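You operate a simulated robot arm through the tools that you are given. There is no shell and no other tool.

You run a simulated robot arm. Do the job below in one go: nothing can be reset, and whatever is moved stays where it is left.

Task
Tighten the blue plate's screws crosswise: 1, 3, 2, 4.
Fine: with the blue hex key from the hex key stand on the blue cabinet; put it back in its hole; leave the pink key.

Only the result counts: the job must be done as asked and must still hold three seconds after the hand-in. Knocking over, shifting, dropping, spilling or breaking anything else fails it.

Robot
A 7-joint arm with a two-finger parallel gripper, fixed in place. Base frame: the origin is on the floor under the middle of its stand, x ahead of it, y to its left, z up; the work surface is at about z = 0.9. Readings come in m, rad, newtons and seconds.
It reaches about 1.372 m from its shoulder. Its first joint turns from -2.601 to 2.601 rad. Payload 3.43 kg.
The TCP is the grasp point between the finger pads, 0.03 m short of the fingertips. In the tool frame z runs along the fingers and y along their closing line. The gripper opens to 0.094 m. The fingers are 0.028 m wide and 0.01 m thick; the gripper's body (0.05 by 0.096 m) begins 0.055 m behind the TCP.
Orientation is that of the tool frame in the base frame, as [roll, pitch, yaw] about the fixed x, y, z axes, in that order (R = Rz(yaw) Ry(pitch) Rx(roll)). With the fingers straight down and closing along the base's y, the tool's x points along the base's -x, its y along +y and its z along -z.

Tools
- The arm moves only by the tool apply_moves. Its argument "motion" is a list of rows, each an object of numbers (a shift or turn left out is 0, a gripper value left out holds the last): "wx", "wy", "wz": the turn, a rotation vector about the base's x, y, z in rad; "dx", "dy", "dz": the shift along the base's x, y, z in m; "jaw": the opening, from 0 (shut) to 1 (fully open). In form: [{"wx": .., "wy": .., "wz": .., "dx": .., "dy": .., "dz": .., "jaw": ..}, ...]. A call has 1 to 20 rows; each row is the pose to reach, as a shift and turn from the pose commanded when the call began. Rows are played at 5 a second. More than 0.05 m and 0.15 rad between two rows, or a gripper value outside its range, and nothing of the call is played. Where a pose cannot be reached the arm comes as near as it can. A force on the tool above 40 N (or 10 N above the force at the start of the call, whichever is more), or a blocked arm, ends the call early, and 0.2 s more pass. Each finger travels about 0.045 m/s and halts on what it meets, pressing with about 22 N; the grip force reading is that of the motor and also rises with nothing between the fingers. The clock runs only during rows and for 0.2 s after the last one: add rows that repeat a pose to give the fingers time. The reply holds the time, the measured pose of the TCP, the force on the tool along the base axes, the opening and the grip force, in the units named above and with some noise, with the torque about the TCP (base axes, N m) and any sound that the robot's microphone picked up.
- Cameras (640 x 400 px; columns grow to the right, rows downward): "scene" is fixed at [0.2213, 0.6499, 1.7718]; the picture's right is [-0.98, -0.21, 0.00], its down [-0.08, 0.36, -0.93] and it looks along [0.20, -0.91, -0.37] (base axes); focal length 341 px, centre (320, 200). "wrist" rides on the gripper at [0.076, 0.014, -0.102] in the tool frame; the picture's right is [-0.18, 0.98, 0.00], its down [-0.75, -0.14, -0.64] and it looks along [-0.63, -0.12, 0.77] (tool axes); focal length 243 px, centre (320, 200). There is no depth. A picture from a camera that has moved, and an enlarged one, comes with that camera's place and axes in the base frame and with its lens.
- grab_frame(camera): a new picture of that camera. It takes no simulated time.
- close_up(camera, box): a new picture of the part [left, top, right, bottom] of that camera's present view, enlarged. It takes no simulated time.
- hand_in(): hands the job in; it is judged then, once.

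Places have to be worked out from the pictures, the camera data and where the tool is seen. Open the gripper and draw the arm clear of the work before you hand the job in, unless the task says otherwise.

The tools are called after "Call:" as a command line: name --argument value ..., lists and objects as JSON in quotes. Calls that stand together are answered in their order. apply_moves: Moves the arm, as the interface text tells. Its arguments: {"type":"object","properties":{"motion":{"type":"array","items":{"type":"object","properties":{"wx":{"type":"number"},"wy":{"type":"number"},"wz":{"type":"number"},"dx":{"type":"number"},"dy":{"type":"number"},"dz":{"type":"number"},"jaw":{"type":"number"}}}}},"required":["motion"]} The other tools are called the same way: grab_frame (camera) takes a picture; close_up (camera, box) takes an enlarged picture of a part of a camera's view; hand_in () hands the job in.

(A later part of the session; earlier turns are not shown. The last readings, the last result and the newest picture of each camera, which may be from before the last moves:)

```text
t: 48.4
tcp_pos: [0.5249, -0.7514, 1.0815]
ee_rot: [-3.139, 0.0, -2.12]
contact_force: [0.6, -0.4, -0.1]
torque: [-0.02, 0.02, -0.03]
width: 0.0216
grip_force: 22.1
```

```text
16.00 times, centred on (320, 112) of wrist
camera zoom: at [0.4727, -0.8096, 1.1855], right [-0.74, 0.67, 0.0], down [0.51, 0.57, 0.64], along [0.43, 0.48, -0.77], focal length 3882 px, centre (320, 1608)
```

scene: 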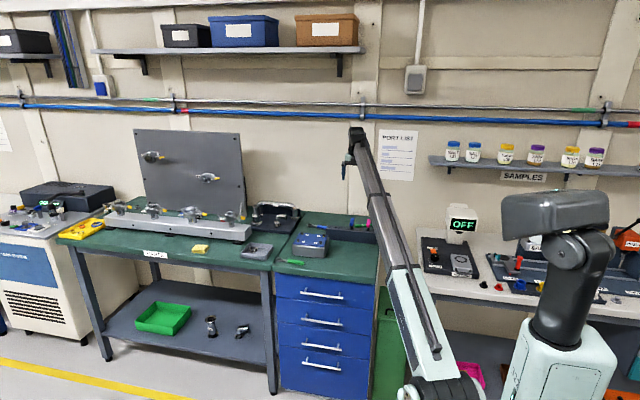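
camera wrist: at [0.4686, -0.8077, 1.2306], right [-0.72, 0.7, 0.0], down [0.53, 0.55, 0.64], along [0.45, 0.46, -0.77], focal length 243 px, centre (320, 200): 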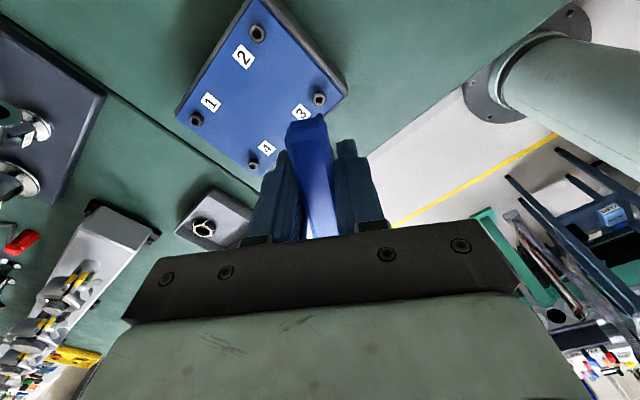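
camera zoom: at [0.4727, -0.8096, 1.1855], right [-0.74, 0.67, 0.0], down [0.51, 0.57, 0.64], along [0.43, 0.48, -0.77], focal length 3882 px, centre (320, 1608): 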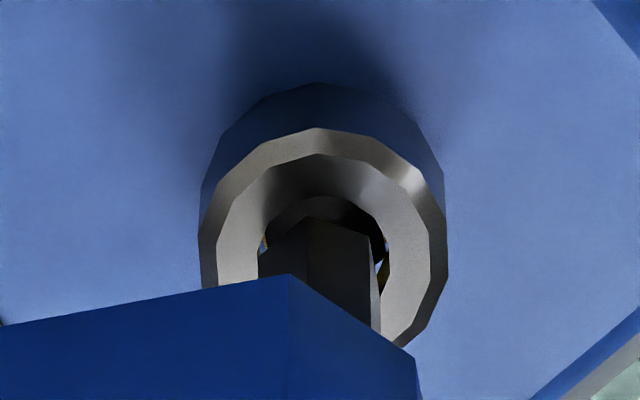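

Now nearly aligned (residual ≤0.4 mm), tip ~2 mm above the head. Lowering into the socket gently.

Call:
apply_moves --motion '[{"dy": -0.0002, "dz": -0.0012}, {"dy": -0.0002, "dz": -0.0024}, {"dy": -0.0002, "dz": -0.0036}, {"dy": -0.0002, "dz": -0.0048}, {"dy": -0.0002, "dz": -0.0055}, {"dy": -0.0002, "dz": -0.0055}]'

Call:
close_up --camera "scene" --box '[311, 238, 319, 246]'

Call:
close_up --camera "wrist" --box '[313, 104, 327, 120]'

```text
t: 49.8
tcp_pos: [0.5224, -0.7525, 1.0763]
ee_rot: [-3.137, 0.002, -2.119]
contact_force: [0.4, 0.8, -1.1]
torque: [0.09, -0.02, 0.01]
width: 0.0216
grip_force: 21.9
```

```text
16.00 times, centred on (315, 242) of scene
camera zoom: at [0.2213, 0.6499, 1.7718], right [-0.98, -0.21, 0.0], down [-0.08, 0.36, -0.93], along [0.2, -0.91, -0.37], focal length 5455 px, centre (400, -472)
```

zoom: 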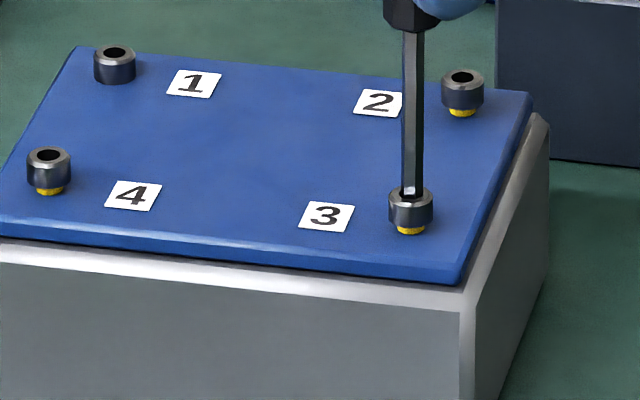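

```text
16.00 times, centred on (320, 112) of wrist
camera zoom: at [0.4725, -0.8098, 1.18], right [-0.74, 0.67, 0.0], down [0.51, 0.57, 0.64], along [0.43, 0.48, -0.77], focal length 3882 px, centre (320, 1608)
```

zoom: 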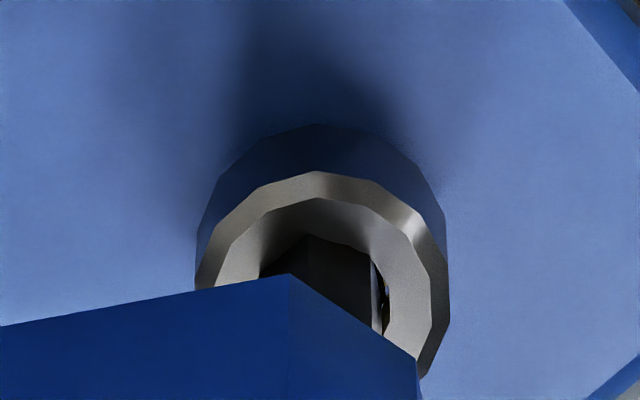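

The tip is in the socket. I'll relieve the small +y load, seat lightly and begin turning clockwise, following the screw down.

Call:
apply_moves --motion '[{"dx": 0.0001, "dy": 0.0004, "dz": -0.0008}, {"dx": 0.0001, "dy": 0.0004, "dz": -0.0016}, {"dx": 0.0001, "dy": 0.0004, "dz": -0.0018, "wz": -0.1}, {"dx": 0.0001, "dy": 0.0004, "dz": -0.002, "wz": -0.2}, {"dx": 0.0001, "dy": 0.0004, "dz": -0.0022, "wz": -0.3}, {"dx": 0.0001, "dy": 0.0004, "dz": -0.0024, "wz": -0.4}, {"dx": 0.0001, "dy": 0.0004, "dz": -0.0026, "wz": -0.5}, {"dx": 0.0001, "dy": 0.0004, "dz": -0.0026, "wz": -0.5}]'

Call:
close_up --camera "scene" --box '[311, 238, 319, 246]'

Call:
close_up --camera "wrist" --box '[313, 104, 327, 120]'

```text
t: 51.6
tcp_pos: [0.5235, -0.7529, 1.0737]
ee_rot: [-3.137, 0.0, -2.62]
contact_force: [1.3, 0.1, 17.6]
torque: [0.04, -0.02, 0.0]
width: 0.0221
grip_force: 22.1
```

```text
16.00 times, centred on (315, 242) of scene
camera zoom: at [0.2213, 0.6499, 1.7718], right [-0.98, -0.21, 0.0], down [-0.08, 0.36, -0.93], along [0.2, -0.91, -0.37], focal length 5455 px, centre (400, -472)
```

zoom: 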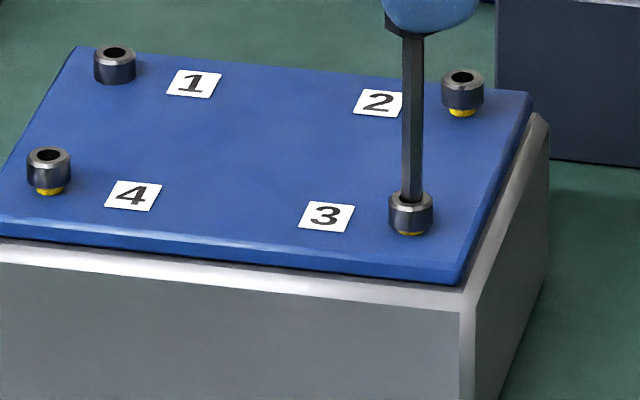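

```text
16.00 times, centred on (320, 112) of wrist
camera zoom: at [0.4512, -0.7771, 1.1776], right [-0.33, 0.94, 0.0], down [0.72, 0.26, 0.64], along [0.61, 0.21, -0.77], focal length 3882 px, centre (320, 1608)
```

zoom: 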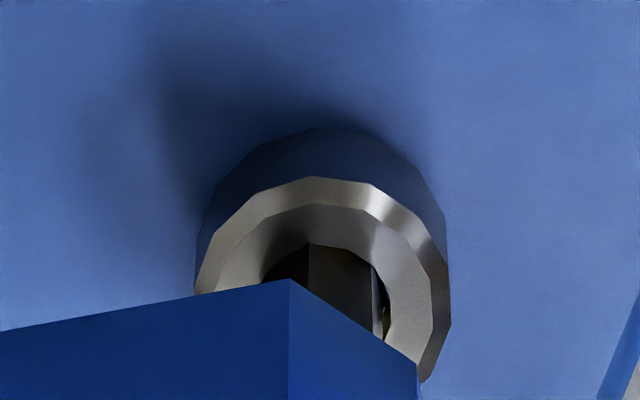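

The screw is descending (yellow shrinking); press is 17.6 N, so I'll continue turning without further lowering for now.

Call:
apply_moves --motion '[{"wz": -0.1}, {"wz": -0.2}, {"wz": -0.3}, {"wz": -0.4}, {"wz": -0.5}, {"wz": -0.6}, {"wz": -0.7}, {"wz": -0.7}]'

Call:
close_up --camera "scene" --box '[311, 238, 319, 246]'

```text
t: 53.4
tcp_pos: [0.5242, -0.7512, 1.0733]
ee_rot: [-3.137, 0.0, 2.964]
contact_force: [-0.4, 1.2, 0.9]
torque: [0.03, 0.02, -0.01]
width: 0.0218
grip_force: 22.0
```

```text
16.00 times, centred on (315, 242) of scene
camera zoom: at [0.2213, 0.6499, 1.7718], right [-0.98, -0.21, 0.0], down [-0.08, 0.36, -0.93], along [0.2, -0.91, -0.37], focal length 5455 px, centre (400, -472)
```

zoom: 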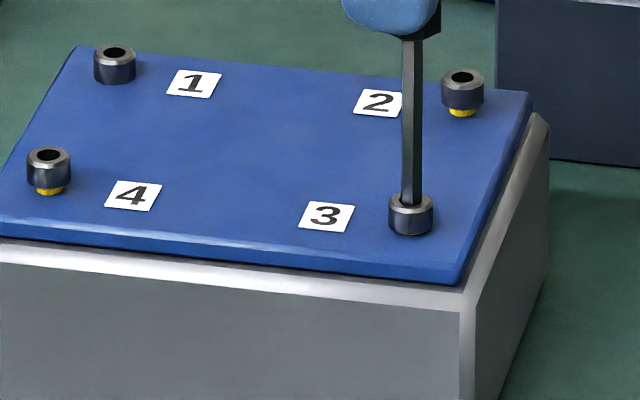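

Yellow is almost gone and the press relaxed to ~1 N. Continuing clockwise with follow-down.

Call:
apply_moves --motion '[{"dz": -0.0004, "wz": -0.1}, {"dz": -0.0007, "wz": -0.2}, {"dz": -0.001, "wz": -0.3}, {"dz": -0.0013, "wz": -0.4}, {"dz": -0.0016, "wz": -0.5}, {"dz": -0.0018, "wz": -0.6}, {"dz": -0.002, "wz": -0.7}, {"dz": -0.002, "wz": -0.7}]'

Call:
close_up --camera "scene" --box '[311, 238, 319, 246]'

Call:
close_up --camera "wrist" --box '[313, 104, 327, 120]'

```text
t: 55.2
tcp_pos: [0.523, -0.7509, 1.0714]
ee_rot: [-3.137, 0.001, 2.263]
contact_force: [2.4, -2.2, 13.0]
torque: [-0.21, -0.2, 0.0]
width: 0.0217
grip_force: 22.2
```

```text
16.00 times, centred on (315, 242) of scene
camera zoom: at [0.2213, 0.6499, 1.7718], right [-0.98, -0.21, 0.0], down [-0.08, 0.36, -0.93], along [0.2, -0.91, -0.37], focal length 5455 px, centre (400, -472)
```

zoom: 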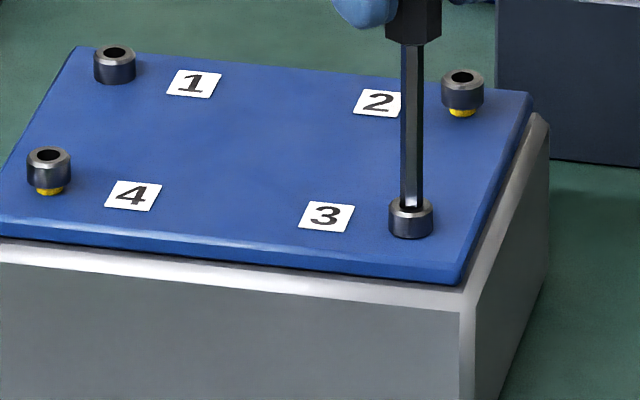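

```text
16.00 times, centred on (320, 112) of wrist
camera zoom: at [0.4873, -0.6839, 1.1752], right [0.87, 0.49, 0.0], down [0.37, -0.67, 0.64], along [0.31, -0.56, -0.77], focal length 3882 px, centre (320, 1608)
```

zoom: 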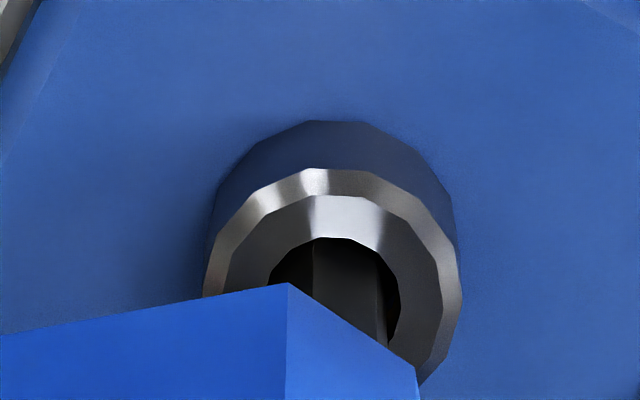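

Screw 3's head is near flush; continuing clockwise past its expected stop while relieving the side load.

Call:
apply_moves --motion '[{"dx": 0.0004, "dy": -0.0004, "wz": -0.1}, {"dx": 0.0004, "dy": -0.0004, "wz": -0.2}, {"dx": 0.0004, "dy": -0.0004, "wz": -0.3}, {"dx": 0.0004, "dy": -0.0004, "wz": -0.4}, {"dx": 0.0004, "dy": -0.0004, "dz": -0.0003, "wz": -0.5}, {"dx": 0.0004, "dy": -0.0004, "dz": -0.0003, "wz": -0.6}, {"dx": 0.0004, "dy": -0.0004, "dz": -0.0003, "wz": -0.6}]'

Call:
close_up --camera "scene" --box '[311, 238, 319, 246]'

Call:
close_up --camera "wrist" --box '[313, 104, 327, 120]'

```text
t: 56.8
tcp_pos: [0.5245, -0.7528, 1.0702]
ee_rot: [-3.138, 0.0, 1.663]
contact_force: [-0.1, 0.5, 2.9]
torque: [0.1, 0.03, 0.07]
width: 0.0217
grip_force: 22.0
```

```text
16.00 times, centred on (315, 242) of scene
camera zoom: at [0.2213, 0.6499, 1.7718], right [-0.98, -0.21, 0.0], down [-0.08, 0.36, -0.93], along [0.2, -0.91, -0.37], focal length 5455 px, centre (400, -472)
```

zoom: 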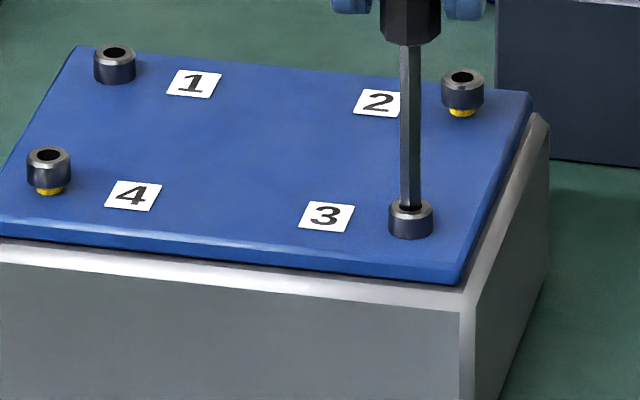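

```text
16.00 times, centred on (320, 112) of wrist
camera zoom: at [0.533, -0.6751, 1.1748], right [1.0, -0.09, 0.0], down [-0.07, -0.76, 0.64], along [-0.06, -0.64, -0.77], focal length 3882 px, centre (320, 1608)
```

zoom: 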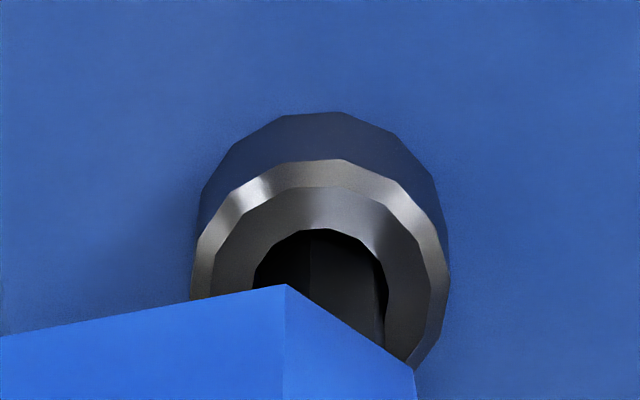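

Torque is starting to appear (0.07). I'll press about 1 mm and turn another 0.5 rad to confirm the stop.

Call:
apply_moves --motion '[{"dz": -0.0006}, {"dz": -0.0012, "wz": -0.07}, {"dz": -0.0012, "wz": -0.14}, {"dz": -0.0012, "wz": -0.21}, {"dz": -0.0012, "wz": -0.21}]'

Call:
close_up --camera "wrist" --box '[313, 104, 327, 120]'

Call:
apply_moves --motion '[{"wz": -0.07}, {"wz": -0.14}, {"wz": -0.21}, {"wz": -0.21}]'

Call:
close_up --camera "wrist" --box '[313, 104, 327, 120]'

Call:
close_up --camera "scene" --box '[311, 238, 319, 246]'

```text
t: 58.0
tcp_pos: [0.5233, -0.7537, 1.0697]
ee_rot: [-3.14, 0.001, 1.455]
contact_force: [1.3, 2.0, 14.1]
torque: [0.17, -0.03, 0.12]
width: 0.0218
grip_force: 21.6
```

```text
16.00 times, centred on (320, 112) of wrist
camera zoom: at [0.5486, -0.6786, 1.1742], right [0.95, -0.3, 0.0], down [-0.23, -0.73, 0.64], along [-0.19, -0.61, -0.77], focal length 3882 px, centre (320, 1608)
```

zoom: 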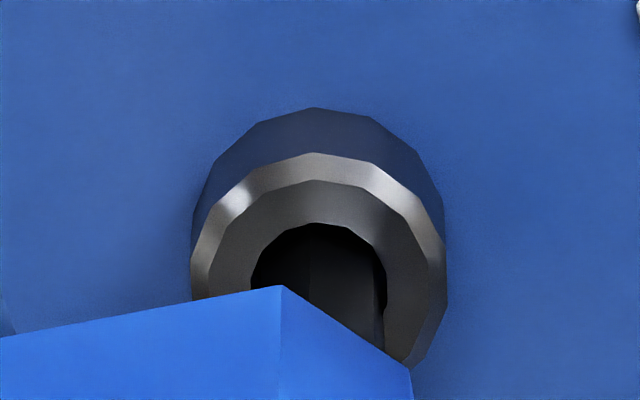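

```text
t: 59.0
tcp_pos: [0.5248, -0.7529, 1.07]
ee_rot: [-3.138, 0.0, 1.246]
contact_force: [1.3, 1.1, 14.4]
torque: [0.08, -0.13, 0.18]
width: 0.0219
grip_force: 22.0
```

```text
16.00 times, centred on (320, 112) of wrist
camera zoom: at [0.5627, -0.6849, 1.1741], right [0.87, -0.49, 0.0], down [-0.37, -0.67, 0.64], along [-0.32, -0.56, -0.77], focal length 3882 px, centre (320, 1608)
```

zoom: 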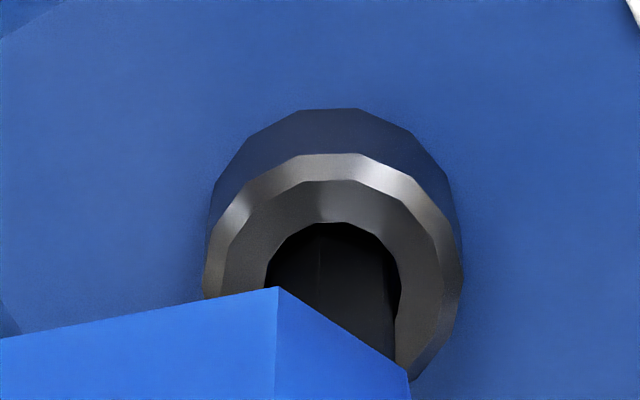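

```text
16.00 times, centred on (315, 242) of scene
camera zoom: at [0.2213, 0.6499, 1.7718], right [-0.98, -0.21, 0.0], down [-0.08, 0.36, -0.93], along [0.2, -0.91, -0.37], focal length 5455 px, centre (400, -472)
```

zoom: 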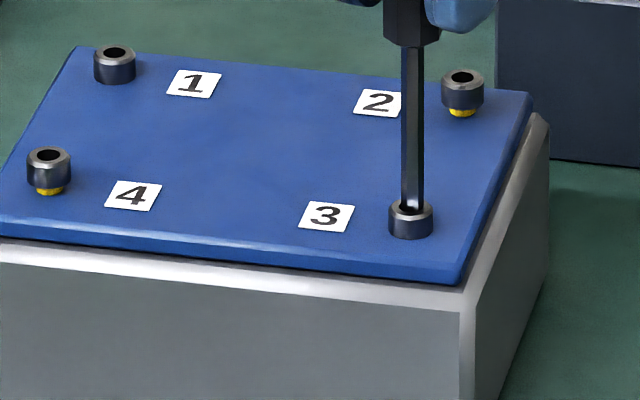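

The facets again stay fixed in the world while torque climbs (0.12→0.18), so screw 3 is at its stop. I'll turn 0.3 rad more to match screw 1's final torque, then lift out.

Call:
apply_moves --motion '[{"wz": -0.08}, {"wz": -0.16}, {"wz": -0.24}, {"wz": -0.3}, {"wz": -0.3}]'

Call:
apply_moves --motion '[{"dz": 0.005}, {"dz": 0.012}, {"dz": 0.025}, {"dz": 0.025}]'

Call:
close_up --camera "wrist" --box '[313, 100, 329, 116]'

Call:
close_up --camera "scene" --box '[308, 232, 322, 246]'

```text
t: 60.2
tcp_pos: [0.5237, -0.7532, 1.0705]
ee_rot: [-3.139, -0.002, 0.945]
contact_force: [0.6, 1.8, 10.1]
torque: [0.15, -0.09, 0.25]
width: 0.0216
grip_force: 21.8
```

```text
t: 61.2
tcp_pos: [0.5232, -0.7524, 1.0953]
ee_rot: [-3.136, -0.001, 0.946]
contact_force: [0.1, 0.5, -1.1]
torque: [0.03, -0.01, 0.01]
width: 0.0217
grip_force: 21.8
```

```text
16.00 times, centred on (321, 108) of wrist
camera zoom: at [0.5811, -0.6997, 1.1989], right [0.69, -0.72, 0.0], down [-0.55, -0.53, 0.64], along [-0.47, -0.44, -0.77], focal length 3882 px, centre (304, 1672)
```

zoom: 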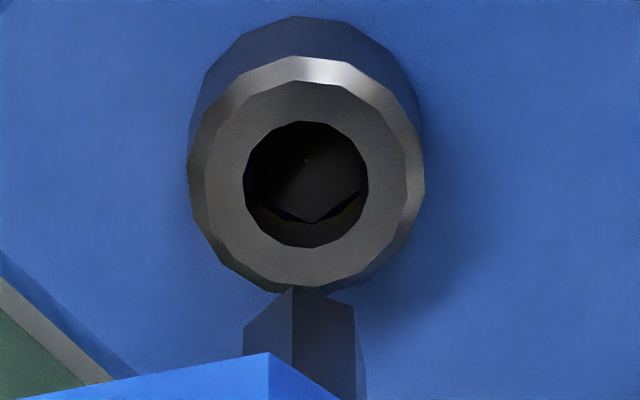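

```text
16.00 times, centred on (315, 239) of scene
camera zoom: at [0.2213, 0.6499, 1.7718], right [-0.98, -0.21, 0.0], down [-0.08, 0.36, -0.93], along [0.2, -0.91, -0.37], focal length 5455 px, centre (400, -424)
```

zoom: 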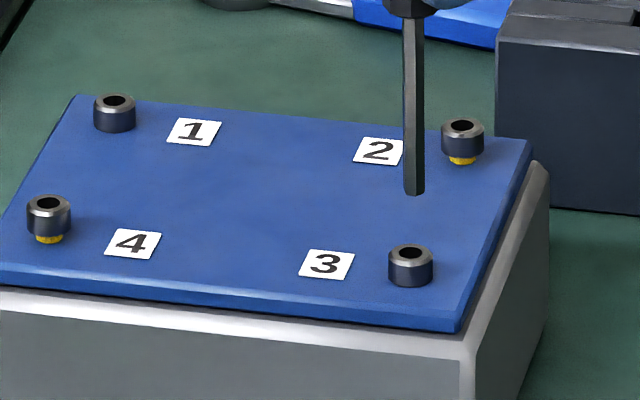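

Screw 3 is flush with no yellow, final torque 0.25 N·m. Next is screw 2 at about (0.5236, -0.8277): lift, travel, and rotate back counter-clockwise in the air.

Call:
apply_moves --motion '[{"dz": 0.03}, {"dy": -0.004, "dz": 0.03, "wz": 0.14}, {"dy": -0.008, "dz": 0.03, "wz": 0.28}, {"dy": -0.012, "dz": 0.03, "wz": 0.42}, {"dy": -0.016, "dz": 0.03, "wz": 0.56}, {"dy": -0.02, "dz": 0.03, "wz": 0.7}, {"dy": -0.024, "dz": 0.03, "wz": 0.84}, {"dy": -0.028, "dz": 0.03, "wz": 0.98}, {"dy": -0.032, "dz": 0.03, "wz": 1.12}, {"dy": -0.036, "dz": 0.03, "wz": 1.26}, {"dy": -0.04, "dz": 0.03, "wz": 1.4}, {"dy": -0.044, "dz": 0.03, "wz": 1.54}, {"dy": -0.048, "dz": 0.03, "wz": 1.68}, {"dy": -0.052, "dz": 0.03, "wz": 1.82}, {"dy": -0.056, "dz": 0.03, "wz": 1.96}, {"dy": -0.06, "dz": 0.03, "wz": 2.1}, {"dy": -0.064, "dz": 0.03, "wz": 2.24}, {"dy": -0.068, "dz": 0.03, "wz": 2.38}, {"dy": -0.072, "dz": 0.03, "wz": 2.52}, {"dy": -0.075, "dz": 0.03, "wz": 2.66}]'

Call:
apply_moves --motion '[{"wz": 0.14}, {"wz": 0.28}, {"wz": 0.42}, {"wz": 0.56}, {"wz": 0.56}, {"wz": 0.56}]'

Call:
grab_frame --camera "wrist"

Call:
close_up --camera "wrist" --box '[308, 90, 332, 118]'

Call:
close_up --camera "scene" --box '[308, 228, 322, 242]'

```text
t: 65.4
tcp_pos: [0.5241, -0.8281, 1.1245]
ee_rot: [-3.138, -0.001, -2.676]
contact_force: [0.1, 0.4, -2.4]
torque: [-0.02, -0.04, 0.01]
width: 0.0216
grip_force: 22.5
```

```text
t: 66.8
tcp_pos: [0.5243, -0.8292, 1.124]
ee_rot: [-3.138, 0.002, -2.117]
contact_force: [0.1, 0.4, -0.8]
torque: [0.03, -0.01, 0.01]
width: 0.0216
grip_force: 22.0
```

```text
taken
camera wrist: at [0.4729, -0.8854, 1.2286], right [-0.74, 0.67, 0.0], down [0.51, 0.57, 0.64], along [0.43, 0.48, -0.77], focal length 243 px, centre (320, 200)
```

wrist: 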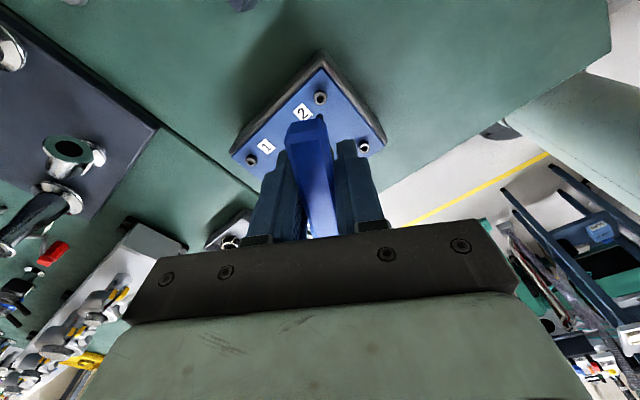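

```text
14.29 times, centred on (320, 104) of wrist
camera zoom: at [0.4729, -0.8854, 1.2286], right [-0.74, 0.67, 0.0], down [0.51, 0.57, 0.64], along [0.43, 0.48, -0.77], focal length 3466 px, centre (320, 1571)
```

zoom: 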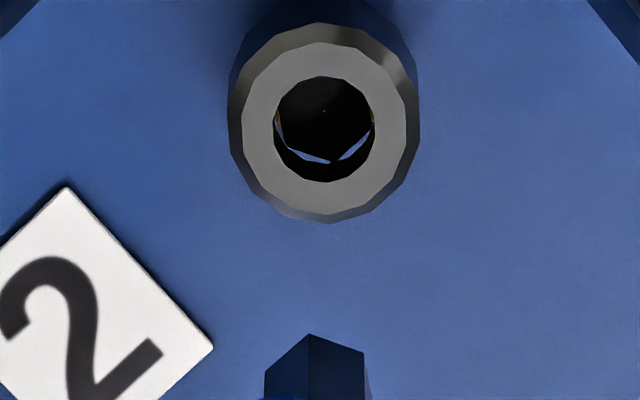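

```text
16.00 times, centred on (315, 235) of scene
camera zoom: at [0.2213, 0.6499, 1.7718], right [-0.98, -0.21, 0.0], down [-0.08, 0.36, -0.93], along [0.2, -0.91, -0.37], focal length 5455 px, centre (400, -360)
```

zoom: 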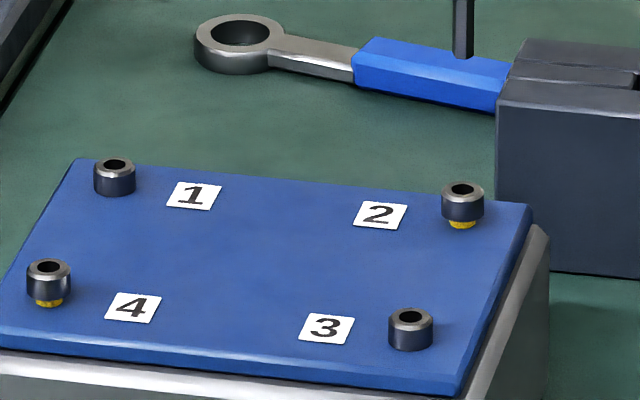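

Screw 2's socket has the same orientation and is almost directly below the tip. I'll correct (-0.4, -0.5) mm and descend to ~3 mm above the head.

Call:
apply_moves --motion '[{"dx": -0.0004, "dy": -0.0005, "dz": -0.01}, {"dx": -0.0004, "dy": -0.0005, "dz": -0.025}, {"dx": -0.0004, "dy": -0.0005, "dz": -0.036}, {"dx": -0.0004, "dy": -0.0005, "dz": -0.04}, {"dx": -0.0004, "dy": -0.0005, "dz": -0.04}]'

Call:
close_up --camera "wrist" --box '[313, 104, 327, 120]'

Call:
close_up --camera "scene" --box '[311, 230, 327, 244]'

```text
t: 68.0
tcp_pos: [0.5235, -0.8278, 1.0861]
ee_rot: [-3.139, -0.001, -2.119]
contact_force: [0.9, 0.1, -0.2]
torque: [0.01, -0.02, -0.03]
width: 0.0215
grip_force: 22.2
```

```text
16.00 times, centred on (320, 112) of wrist
camera zoom: at [0.4726, -0.8849, 1.1892], right [-0.74, 0.67, 0.0], down [0.51, 0.57, 0.64], along [0.43, 0.48, -0.77], focal length 3882 px, centre (320, 1608)
```

zoom: 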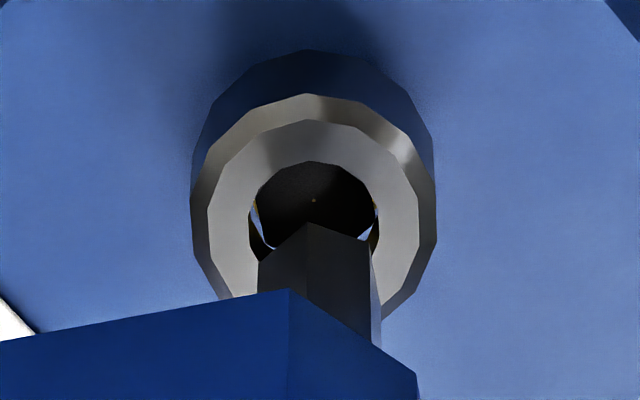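

```text
16.00 times, centred on (319, 237) of scene
camera zoom: at [0.2213, 0.6499, 1.7718], right [-0.98, -0.21, 0.0], down [-0.08, 0.36, -0.93], along [0.2, -0.91, -0.37], focal length 5455 px, centre (336, -392)
```

zoom: 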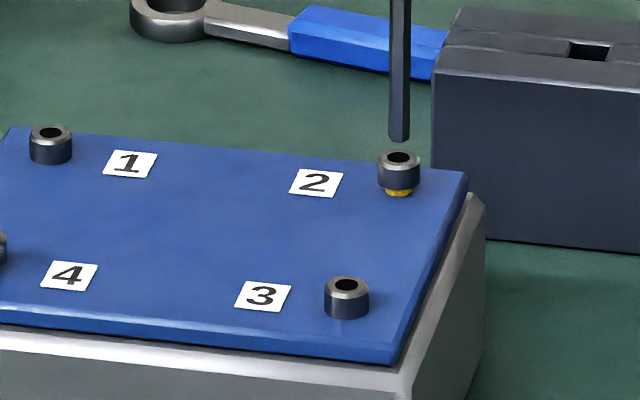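

Gap ~6 mm; tip needs about (+0.3, -1.1) mm. Correcting and lowering 3.5 mm for a last check.

Call:
apply_moves --motion '[{"dx": 0.0003, "dy": -0.0011, "dz": 0.0}, {"dx": 0.0003, "dy": -0.0011, "dz": -0.002}, {"dx": 0.0003, "dy": -0.0011, "dz": -0.0035}, {"dx": 0.0003, "dy": -0.0011, "dz": -0.0035}]'

Call:
close_up --camera "wrist" --box '[313, 104, 327, 120]'

Call:
close_up --camera "scene" --box '[311, 230, 327, 244]'

```text
t: 69.0
tcp_pos: [0.5229, -0.8289, 1.0803]
ee_rot: [-3.138, 0.002, -2.119]
contact_force: [0.1, -0.4, -1.2]
torque: [0.0, -0.01, -0.01]
width: 0.0219
grip_force: 21.7
```

```text
16.00 times, centred on (320, 112) of wrist
camera zoom: at [0.4727, -0.8868, 1.185], right [-0.74, 0.67, 0.0], down [0.51, 0.57, 0.64], along [0.43, 0.48, -0.77], focal length 3882 px, centre (320, 1608)
```

zoom: 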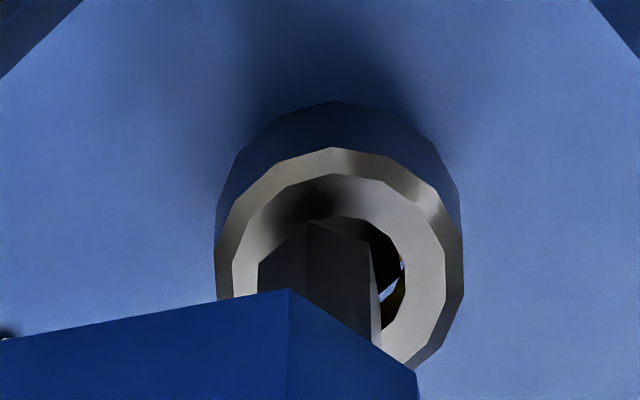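

```text
16.00 times, centred on (319, 237) of scene
camera zoom: at [0.2213, 0.6499, 1.7718], right [-0.98, -0.21, 0.0], down [-0.08, 0.36, -0.93], along [0.2, -0.91, -0.37], focal length 5455 px, centre (336, -392)
```

zoom: 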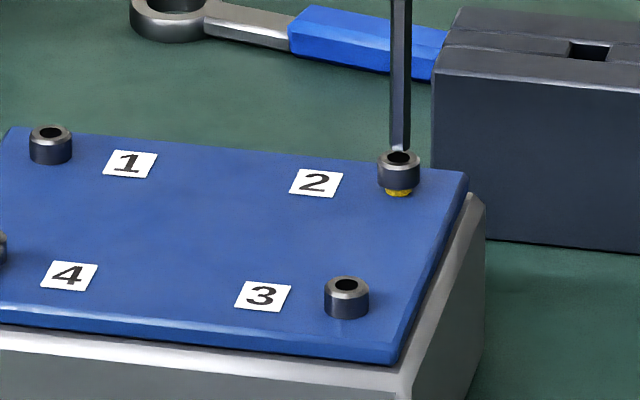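

Comparing against the reference picture from screw 3's successful insertion, the tip now needs about +0.9 mm in y. I'll correct that and check once more before inserting.

Call:
apply_moves --motion '[{"dx": -0.0001, "dy": 0.0005}, {"dx": -0.0001, "dy": 0.0009}, {"dx": -0.0001, "dy": 0.0009}]'

Call:
close_up --camera "wrist" --box '[313, 104, 327, 120]'

Call:
close_up --camera "scene" --box '[311, 230, 327, 244]'

```text
t: 69.8
tcp_pos: [0.5232, -0.8286, 1.0809]
ee_rot: [-3.138, 0.001, -2.118]
contact_force: [-0.8, -0.6, -0.3]
torque: [-0.04, 0.03, -0.02]
width: 0.0217
grip_force: 22.0
```

```text
16.00 times, centred on (320, 112) of wrist
camera zoom: at [0.4725, -0.8857, 1.1853], right [-0.74, 0.67, 0.0], down [0.51, 0.57, 0.64], along [0.43, 0.48, -0.77], focal length 3882 px, centre (320, 1608)
```

zoom: 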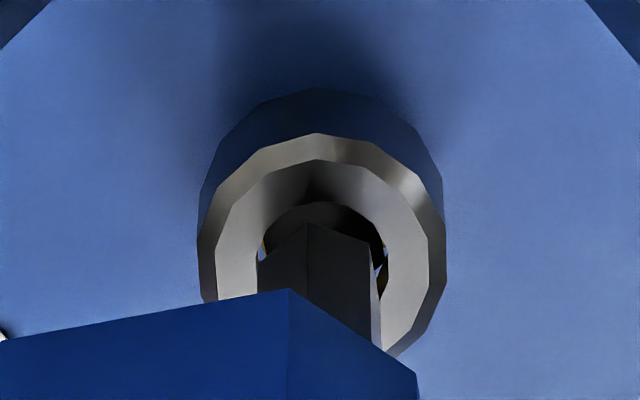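

```text
16.00 times, centred on (319, 237) of scene
camera zoom: at [0.2213, 0.6499, 1.7718], right [-0.98, -0.21, 0.0], down [-0.08, 0.36, -0.93], along [0.2, -0.91, -0.37], focal length 5455 px, centre (336, -392)
```

zoom: 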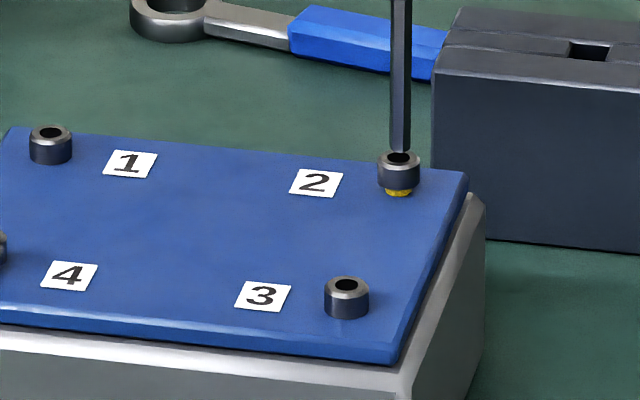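

The picture now matches screw 3's reference alignment. Inserting gently.

Call:
apply_moves --motion '[{"dz": -0.0012}, {"dz": -0.0024}, {"dz": -0.0036}, {"dz": -0.0048}, {"dz": -0.0055}, {"dz": -0.0055}]'

Call:
close_up --camera "scene" --box '[311, 230, 327, 244]'

Call:
close_up --camera "wrist" --box '[313, 104, 327, 120]'

```text
t: 71.2
tcp_pos: [0.5228, -0.8287, 1.076]
ee_rot: [-3.139, 0.001, -2.119]
contact_force: [0.0, 1.4, -2.0]
torque: [0.11, 0.01, 0.01]
width: 0.0218
grip_force: 21.3
```

```text
16.00 times, centred on (319, 237) of scene
camera zoom: at [0.2213, 0.6499, 1.7718], right [-0.98, -0.21, 0.0], down [-0.08, 0.36, -0.93], along [0.2, -0.91, -0.37], focal length 5455 px, centre (336, -392)
```

zoom: 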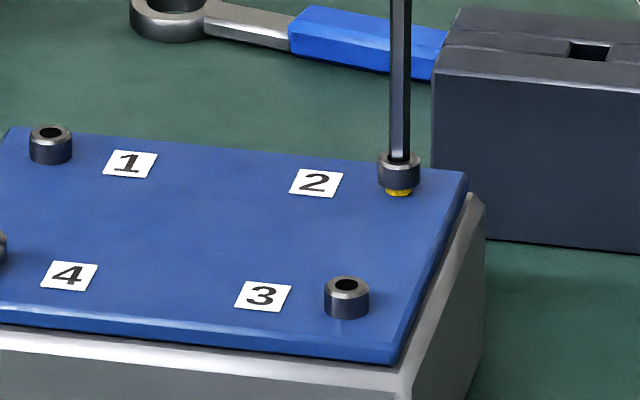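

```text
16.00 times, centred on (320, 112) of wrist
camera zoom: at [0.4728, -0.886, 1.18], right [-0.74, 0.67, 0.0], down [0.51, 0.57, 0.64], along [0.43, 0.48, -0.77], focal length 3882 px, centre (320, 1608)
```

zoom: 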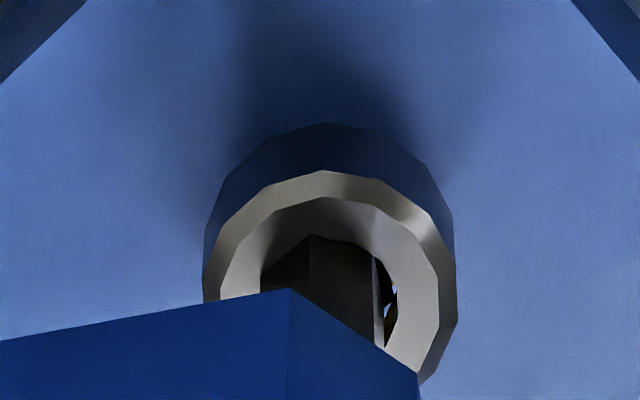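

Inserted, with a slight +y load to relieve. Now seating lightly and turning clockwise with follow-down, as on screw 3.

Call:
apply_moves --motion '[{"dx": -0.0001, "dy": 0.0006, "dz": -0.0008}, {"dx": -0.0001, "dy": 0.0006, "dz": -0.0016}, {"dx": -0.0001, "dy": 0.0006, "dz": -0.0018, "wz": -0.1}, {"dx": -0.0001, "dy": 0.0006, "dz": -0.002, "wz": -0.2}, {"dx": -0.0001, "dy": 0.0006, "dz": -0.002, "wz": -0.3}, {"dx": -0.0001, "dy": 0.0006, "dz": -0.0022, "wz": -0.4}, {"dx": -0.0001, "dy": 0.0006, "dz": -0.0022, "wz": -0.5}, {"dx": -0.0001, "dy": 0.0006, "dz": -0.0022, "wz": -0.5}]'

Call:
close_up --camera "scene" --box '[311, 230, 327, 244]'

Call:
close_up --camera "wrist" --box '[313, 104, 327, 120]'

```text
t: 73.0
tcp_pos: [0.5247, -0.8274, 1.0742]
ee_rot: [-3.14, -0.001, -2.62]
contact_force: [-1.2, -0.8, 0.8]
torque: [-0.06, 0.06, 0.03]
width: 0.0215
grip_force: 22.1
```

```text
16.00 times, centred on (319, 237) of scene
camera zoom: at [0.2213, 0.6499, 1.7718], right [-0.98, -0.21, 0.0], down [-0.08, 0.36, -0.93], along [0.2, -0.91, -0.37], focal length 5455 px, centre (336, -392)
```

zoom: 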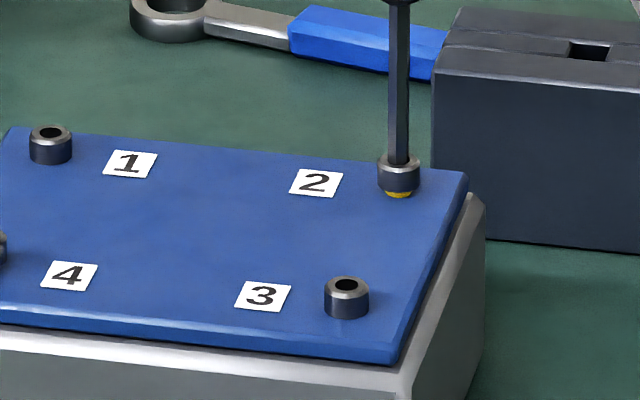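

```text
16.00 times, centred on (320, 112) of wrist
camera zoom: at [0.4518, -0.8527, 1.1777], right [-0.33, 0.94, 0.0], down [0.72, 0.26, 0.64], along [0.61, 0.21, -0.77], focal length 3882 px, centre (320, 1608)
```

zoom: 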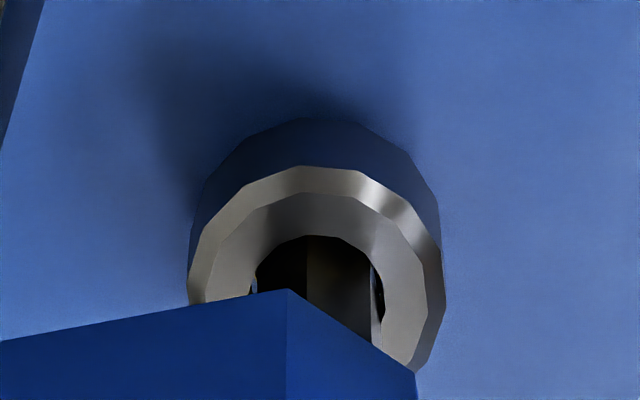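

It is descending with little press; adding follow-down and continuing clockwise.

Call:
apply_moves --motion '[{"dz": -0.0008, "wz": -0.1}, {"dz": -0.0012, "wz": -0.2}, {"dz": -0.0014, "wz": -0.3}, {"dz": -0.0016, "wz": -0.4}, {"dz": -0.0018, "wz": -0.5}, {"dz": -0.002, "wz": -0.6}, {"dz": -0.0022, "wz": -0.7}, {"dz": -0.0022, "wz": -0.7}]'

Call:
close_up --camera "scene" --box '[311, 230, 327, 244]'

```text
t: 74.8
tcp_pos: [0.5239, -0.828, 1.0719]
ee_rot: [-3.139, 0.0, 2.964]
contact_force: [4.0, 0.1, 13.8]
torque: [-0.03, -0.34, 0.0]
width: 0.0217
grip_force: 22.2
```

```text
16.00 times, centred on (319, 237) of scene
camera zoom: at [0.2213, 0.6499, 1.7718], right [-0.98, -0.21, 0.0], down [-0.08, 0.36, -0.93], along [0.2, -0.91, -0.37], focal length 5455 px, centre (336, -392)
```

zoom: 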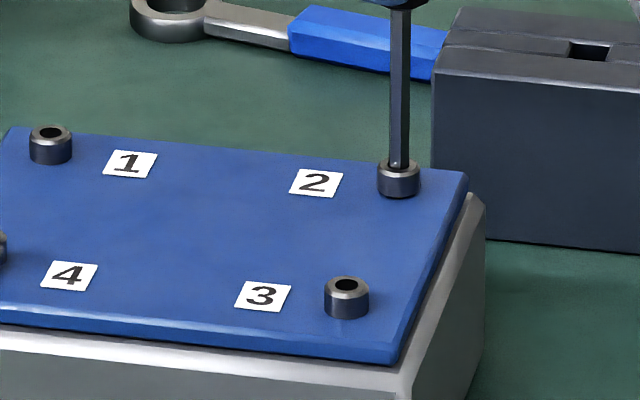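

Yellow nearly hidden. There's a +x side load of ~4 N on the tool; relieving with +0.8 mm in x and continuing clockwise.

Call:
apply_moves --motion '[{"dx": 0.0004, "wz": -0.1}, {"dx": 0.0008, "wz": -0.2}, {"dx": 0.0008, "wz": -0.3}, {"dx": 0.0008, "wz": -0.4}, {"dx": 0.0008, "dz": -0.0004, "wz": -0.5}, {"dx": 0.0008, "dz": -0.0007, "wz": -0.6}, {"dx": 0.0008, "dz": -0.001, "wz": -0.7}, {"dx": 0.0008, "dz": -0.001, "wz": -0.7}]'

Call:
close_up --camera "scene" --box '[311, 230, 327, 244]'

Call:
close_up --camera "wrist" --box '[313, 104, 327, 120]'

```text
t: 76.6
tcp_pos: [0.5254, -0.8277, 1.07]
ee_rot: [-3.138, 0.0, 2.264]
contact_force: [-0.9, -0.1, 6.6]
torque: [0.08, 0.08, -0.01]
width: 0.0216
grip_force: 21.6
```

```text
16.00 times, centred on (319, 237) of scene
camera zoom: at [0.2213, 0.6499, 1.7718], right [-0.98, -0.21, 0.0], down [-0.08, 0.36, -0.93], along [0.2, -0.91, -0.37], focal length 5455 px, centre (336, -392)
```

zoom: 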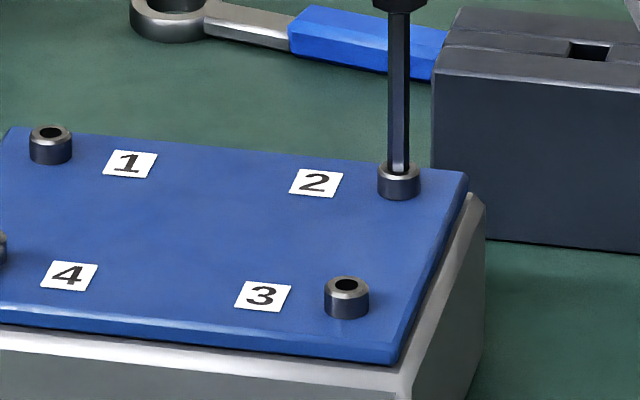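

```text
16.00 times, centred on (320, 112) of wrist
camera zoom: at [0.4881, -0.7593, 1.1748], right [0.87, 0.49, 0.0], down [0.37, -0.67, 0.64], along [0.31, -0.56, -0.77], focal length 3882 px, centre (320, 1608)
```

zoom: 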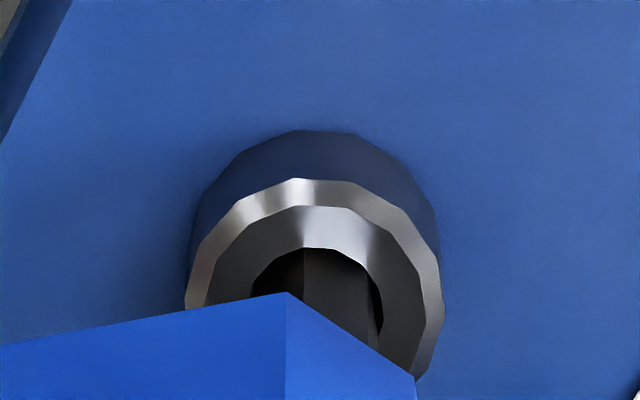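

Nearly seated at -1.9 rad; torque still ~0. Continuing clockwise toward the stop.

Call:
apply_moves --motion '[{"dz": -0.0002, "wz": -0.1}, {"dz": -0.0004, "wz": -0.2}, {"dz": -0.0006, "wz": -0.3}, {"dz": -0.0006, "wz": -0.4}, {"dz": -0.0006, "wz": -0.5}, {"dz": -0.0008, "wz": -0.6}, {"dz": -0.0008, "wz": -0.6}]'

Call:
close_up --camera "wrist" --box '[313, 104, 327, 120]'

Call:
close_up --camera "scene" --box '[311, 230, 327, 244]'

```text
t: 78.2
tcp_pos: [0.5237, -0.8279, 1.0697]
ee_rot: [-3.137, 0.0, 1.665]
contact_force: [-0.7, 1.5, 7.0]
torque: [0.13, 0.06, 0.09]
width: 0.0217
grip_force: 21.9
```

```text
16.00 times, centred on (320, 112) of wrist
camera zoom: at [0.5333, -0.7504, 1.1739], right [1.0, -0.09, 0.0], down [-0.07, -0.76, 0.64], along [-0.06, -0.64, -0.77], focal length 3882 px, centre (320, 1608)
```

zoom: 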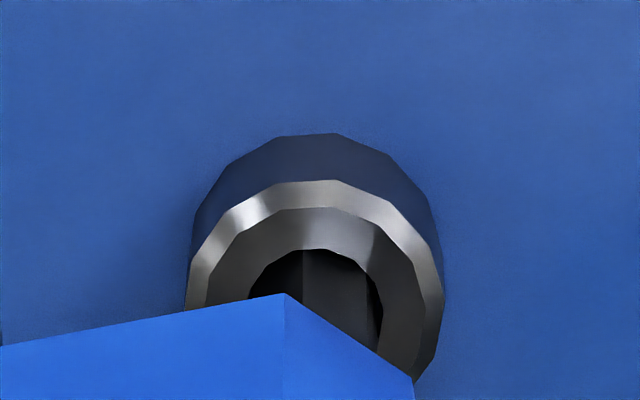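

```text
16.00 times, centred on (319, 237) of scene
camera zoom: at [0.2213, 0.6499, 1.7718], right [-0.98, -0.21, 0.0], down [-0.08, 0.36, -0.93], along [0.2, -0.91, -0.37], focal length 5455 px, centre (336, -392)
```

zoom: 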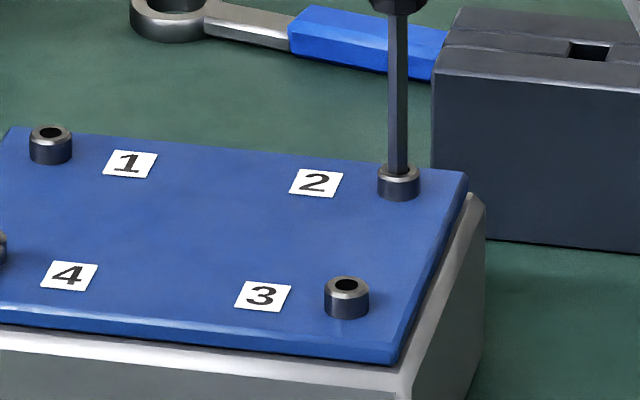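

Torque is building as before (0.09). Pressing slightly and turning the final ~0.7 rad to match the other screws' end torque.

Call:
apply_moves --motion '[{"dy": 0.0003, "dz": -0.0006, "wz": -0.07}, {"dy": 0.0003, "dz": -0.0007, "wz": -0.14}, {"dy": 0.0003, "dz": -0.0007, "wz": -0.21}, {"dy": 0.0003, "dz": -0.0007, "wz": -0.28}, {"dy": 0.0003, "dz": -0.0007, "wz": -0.35}, {"dy": 0.0003, "dz": -0.0007, "wz": -0.42}, {"dy": 0.0003, "dz": -0.0007, "wz": -0.42}]'

Call:
close_up --camera "wrist" --box '[313, 104, 327, 120]'

Call:
apply_moves --motion '[{"wz": -0.08}, {"wz": -0.16}, {"wz": -0.24}, {"wz": -0.3}, {"wz": -0.3}]'

Call:
close_up --camera "wrist" --box '[313, 104, 327, 120]'

```text
t: 79.8
tcp_pos: [0.5249, -0.828, 1.0699]
ee_rot: [-3.139, 0.001, 1.243]
contact_force: [-0.1, -1.0, 12.2]
torque: [-0.04, 0.04, 0.21]
width: 0.022
grip_force: 22.1
```

```text
16.00 times, centred on (320, 112) of wrist
camera zoom: at [0.5639, -0.7593, 1.1736], right [0.87, -0.49, 0.0], down [-0.37, -0.67, 0.64], along [-0.32, -0.56, -0.77], focal length 3882 px, centre (320, 1608)
```

zoom: 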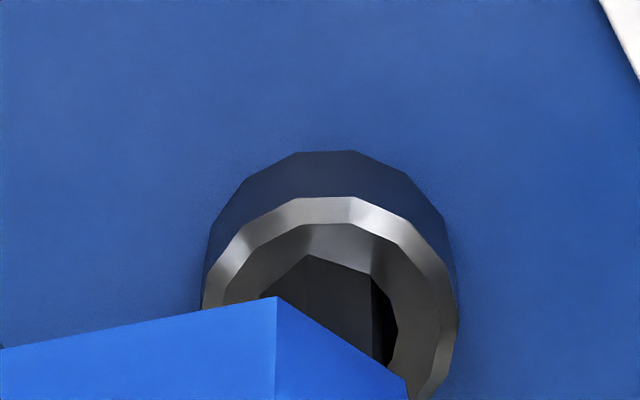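

```text
t: 81.0
tcp_pos: [0.5253, -0.8274, 1.0701]
ee_rot: [-3.138, 0.002, 0.944]
contact_force: [0.1, -1.3, 9.2]
torque: [-0.07, -0.01, 0.26]
width: 0.0219
grip_force: 22.1
```

```text
16.00 times, centred on (320, 112) of wrist
camera zoom: at [0.5821, -0.774, 1.1736], right [0.69, -0.73, 0.0], down [-0.55, -0.53, 0.64], along [-0.47, -0.44, -0.77], focal length 3882 px, centre (320, 1608)
```

zoom: 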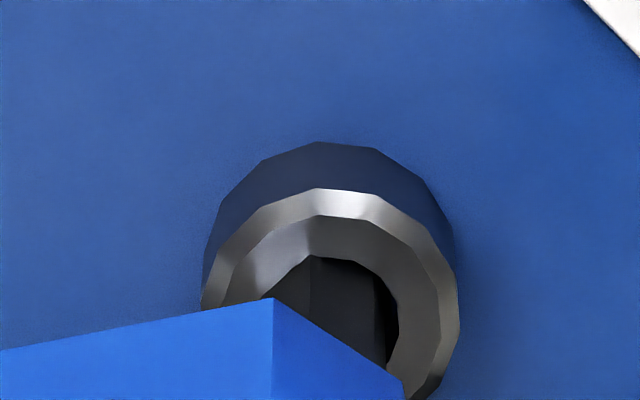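

Screw 2 reached 0.26 N·m at its stop. Lifting and moving to screw 4 at about (0.636, -0.7527), rotating back in the air.

Call:
apply_moves --motion '[{"dz": 0.006}, {"dz": 0.02}, {"dz": 0.055}, {"dx": 0.007, "dy": 0.005, "dz": 0.055, "wz": 0.14}, {"dx": 0.014, "dy": 0.01, "dz": 0.055, "wz": 0.28}, {"dx": 0.021, "dy": 0.015, "dz": 0.055, "wz": 0.42}, {"dx": 0.028, "dy": 0.02, "dz": 0.055, "wz": 0.56}, {"dx": 0.035, "dy": 0.025, "dz": 0.055, "wz": 0.7}, {"dx": 0.042, "dy": 0.03, "dz": 0.055, "wz": 0.84}, {"dx": 0.049, "dy": 0.035, "dz": 0.055, "wz": 0.98}, {"dx": 0.056, "dy": 0.04, "dz": 0.055, "wz": 1.12}, {"dx": 0.063, "dy": 0.045, "dz": 0.055, "wz": 1.26}, {"dx": 0.07, "dy": 0.049, "dz": 0.055, "wz": 1.4}, {"dx": 0.077, "dy": 0.053, "dz": 0.055, "wz": 1.54}, {"dx": 0.084, "dy": 0.057, "dz": 0.055, "wz": 1.68}, {"dx": 0.091, "dy": 0.061, "dz": 0.055, "wz": 1.82}, {"dx": 0.098, "dy": 0.065, "dz": 0.055, "wz": 1.96}, {"dx": 0.104, "dy": 0.069, "dz": 0.055, "wz": 2.1}, {"dx": 0.109, "dy": 0.073, "dz": 0.055, "wz": 2.24}, {"dx": 0.1115, "dy": 0.075, "dz": 0.055, "wz": 2.38}]'

Call:
apply_moves --motion '[{"wz": 0.14}, {"wz": 0.28}, {"wz": 0.42}, {"wz": 0.56}, {"wz": 0.7}, {"wz": 0.838}, {"wz": 0.838}, {"wz": 0.838}]'

Call:
close_up --camera "wrist" --box '[308, 90, 332, 118]'

Call:
close_up --camera "scene" --box '[292, 228, 316, 248]'

```text
t: 85.2
tcp_pos: [0.6352, -0.7513, 1.1241]
ee_rot: [-3.138, 0.001, -2.957]
contact_force: [0.1, 1.4, -0.9]
torque: [0.0, -0.01, -0.01]
width: 0.0216
grip_force: 21.7
```

```text
t: 87.0
tcp_pos: [0.637, -0.7531, 1.1229]
ee_rot: [-3.136, 0.002, -2.119]
contact_force: [0.8, 0.0, -0.9]
torque: [0.0, 0.0, 0.01]
width: 0.0217
grip_force: 21.3
```

```text
14.29 times, centred on (320, 104) of wrist
camera zoom: at [0.5848, -0.8096, 1.2275], right [-0.74, 0.67, 0.0], down [0.51, 0.57, 0.64], along [0.43, 0.48, -0.77], focal length 3466 px, centre (320, 1571)
```

zoom: 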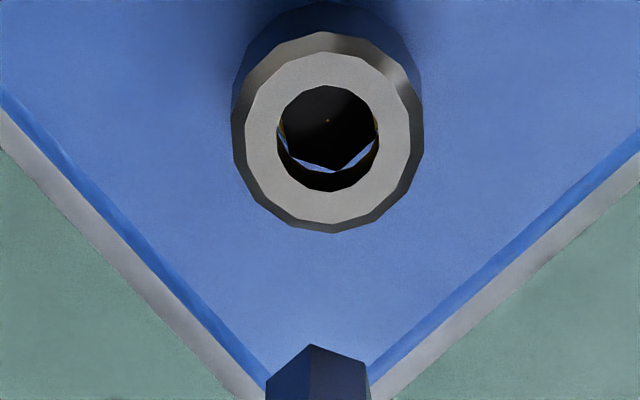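

```text
16.00 times, centred on (304, 238) of scene
camera zoom: at [0.2213, 0.6499, 1.7718], right [-0.98, -0.21, 0.0], down [-0.08, 0.36, -0.93], along [0.2, -0.91, -0.37], focal length 5455 px, centre (576, -408)
```

zoom: 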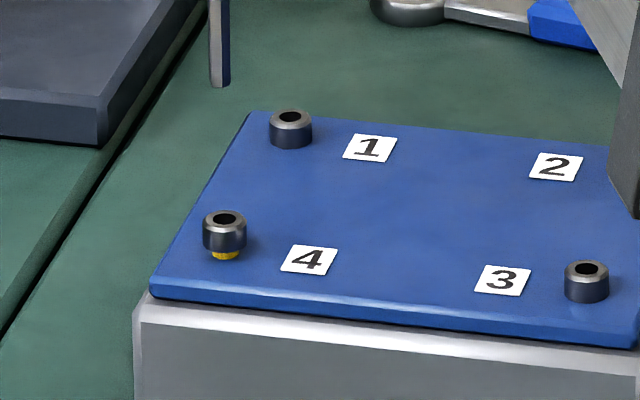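

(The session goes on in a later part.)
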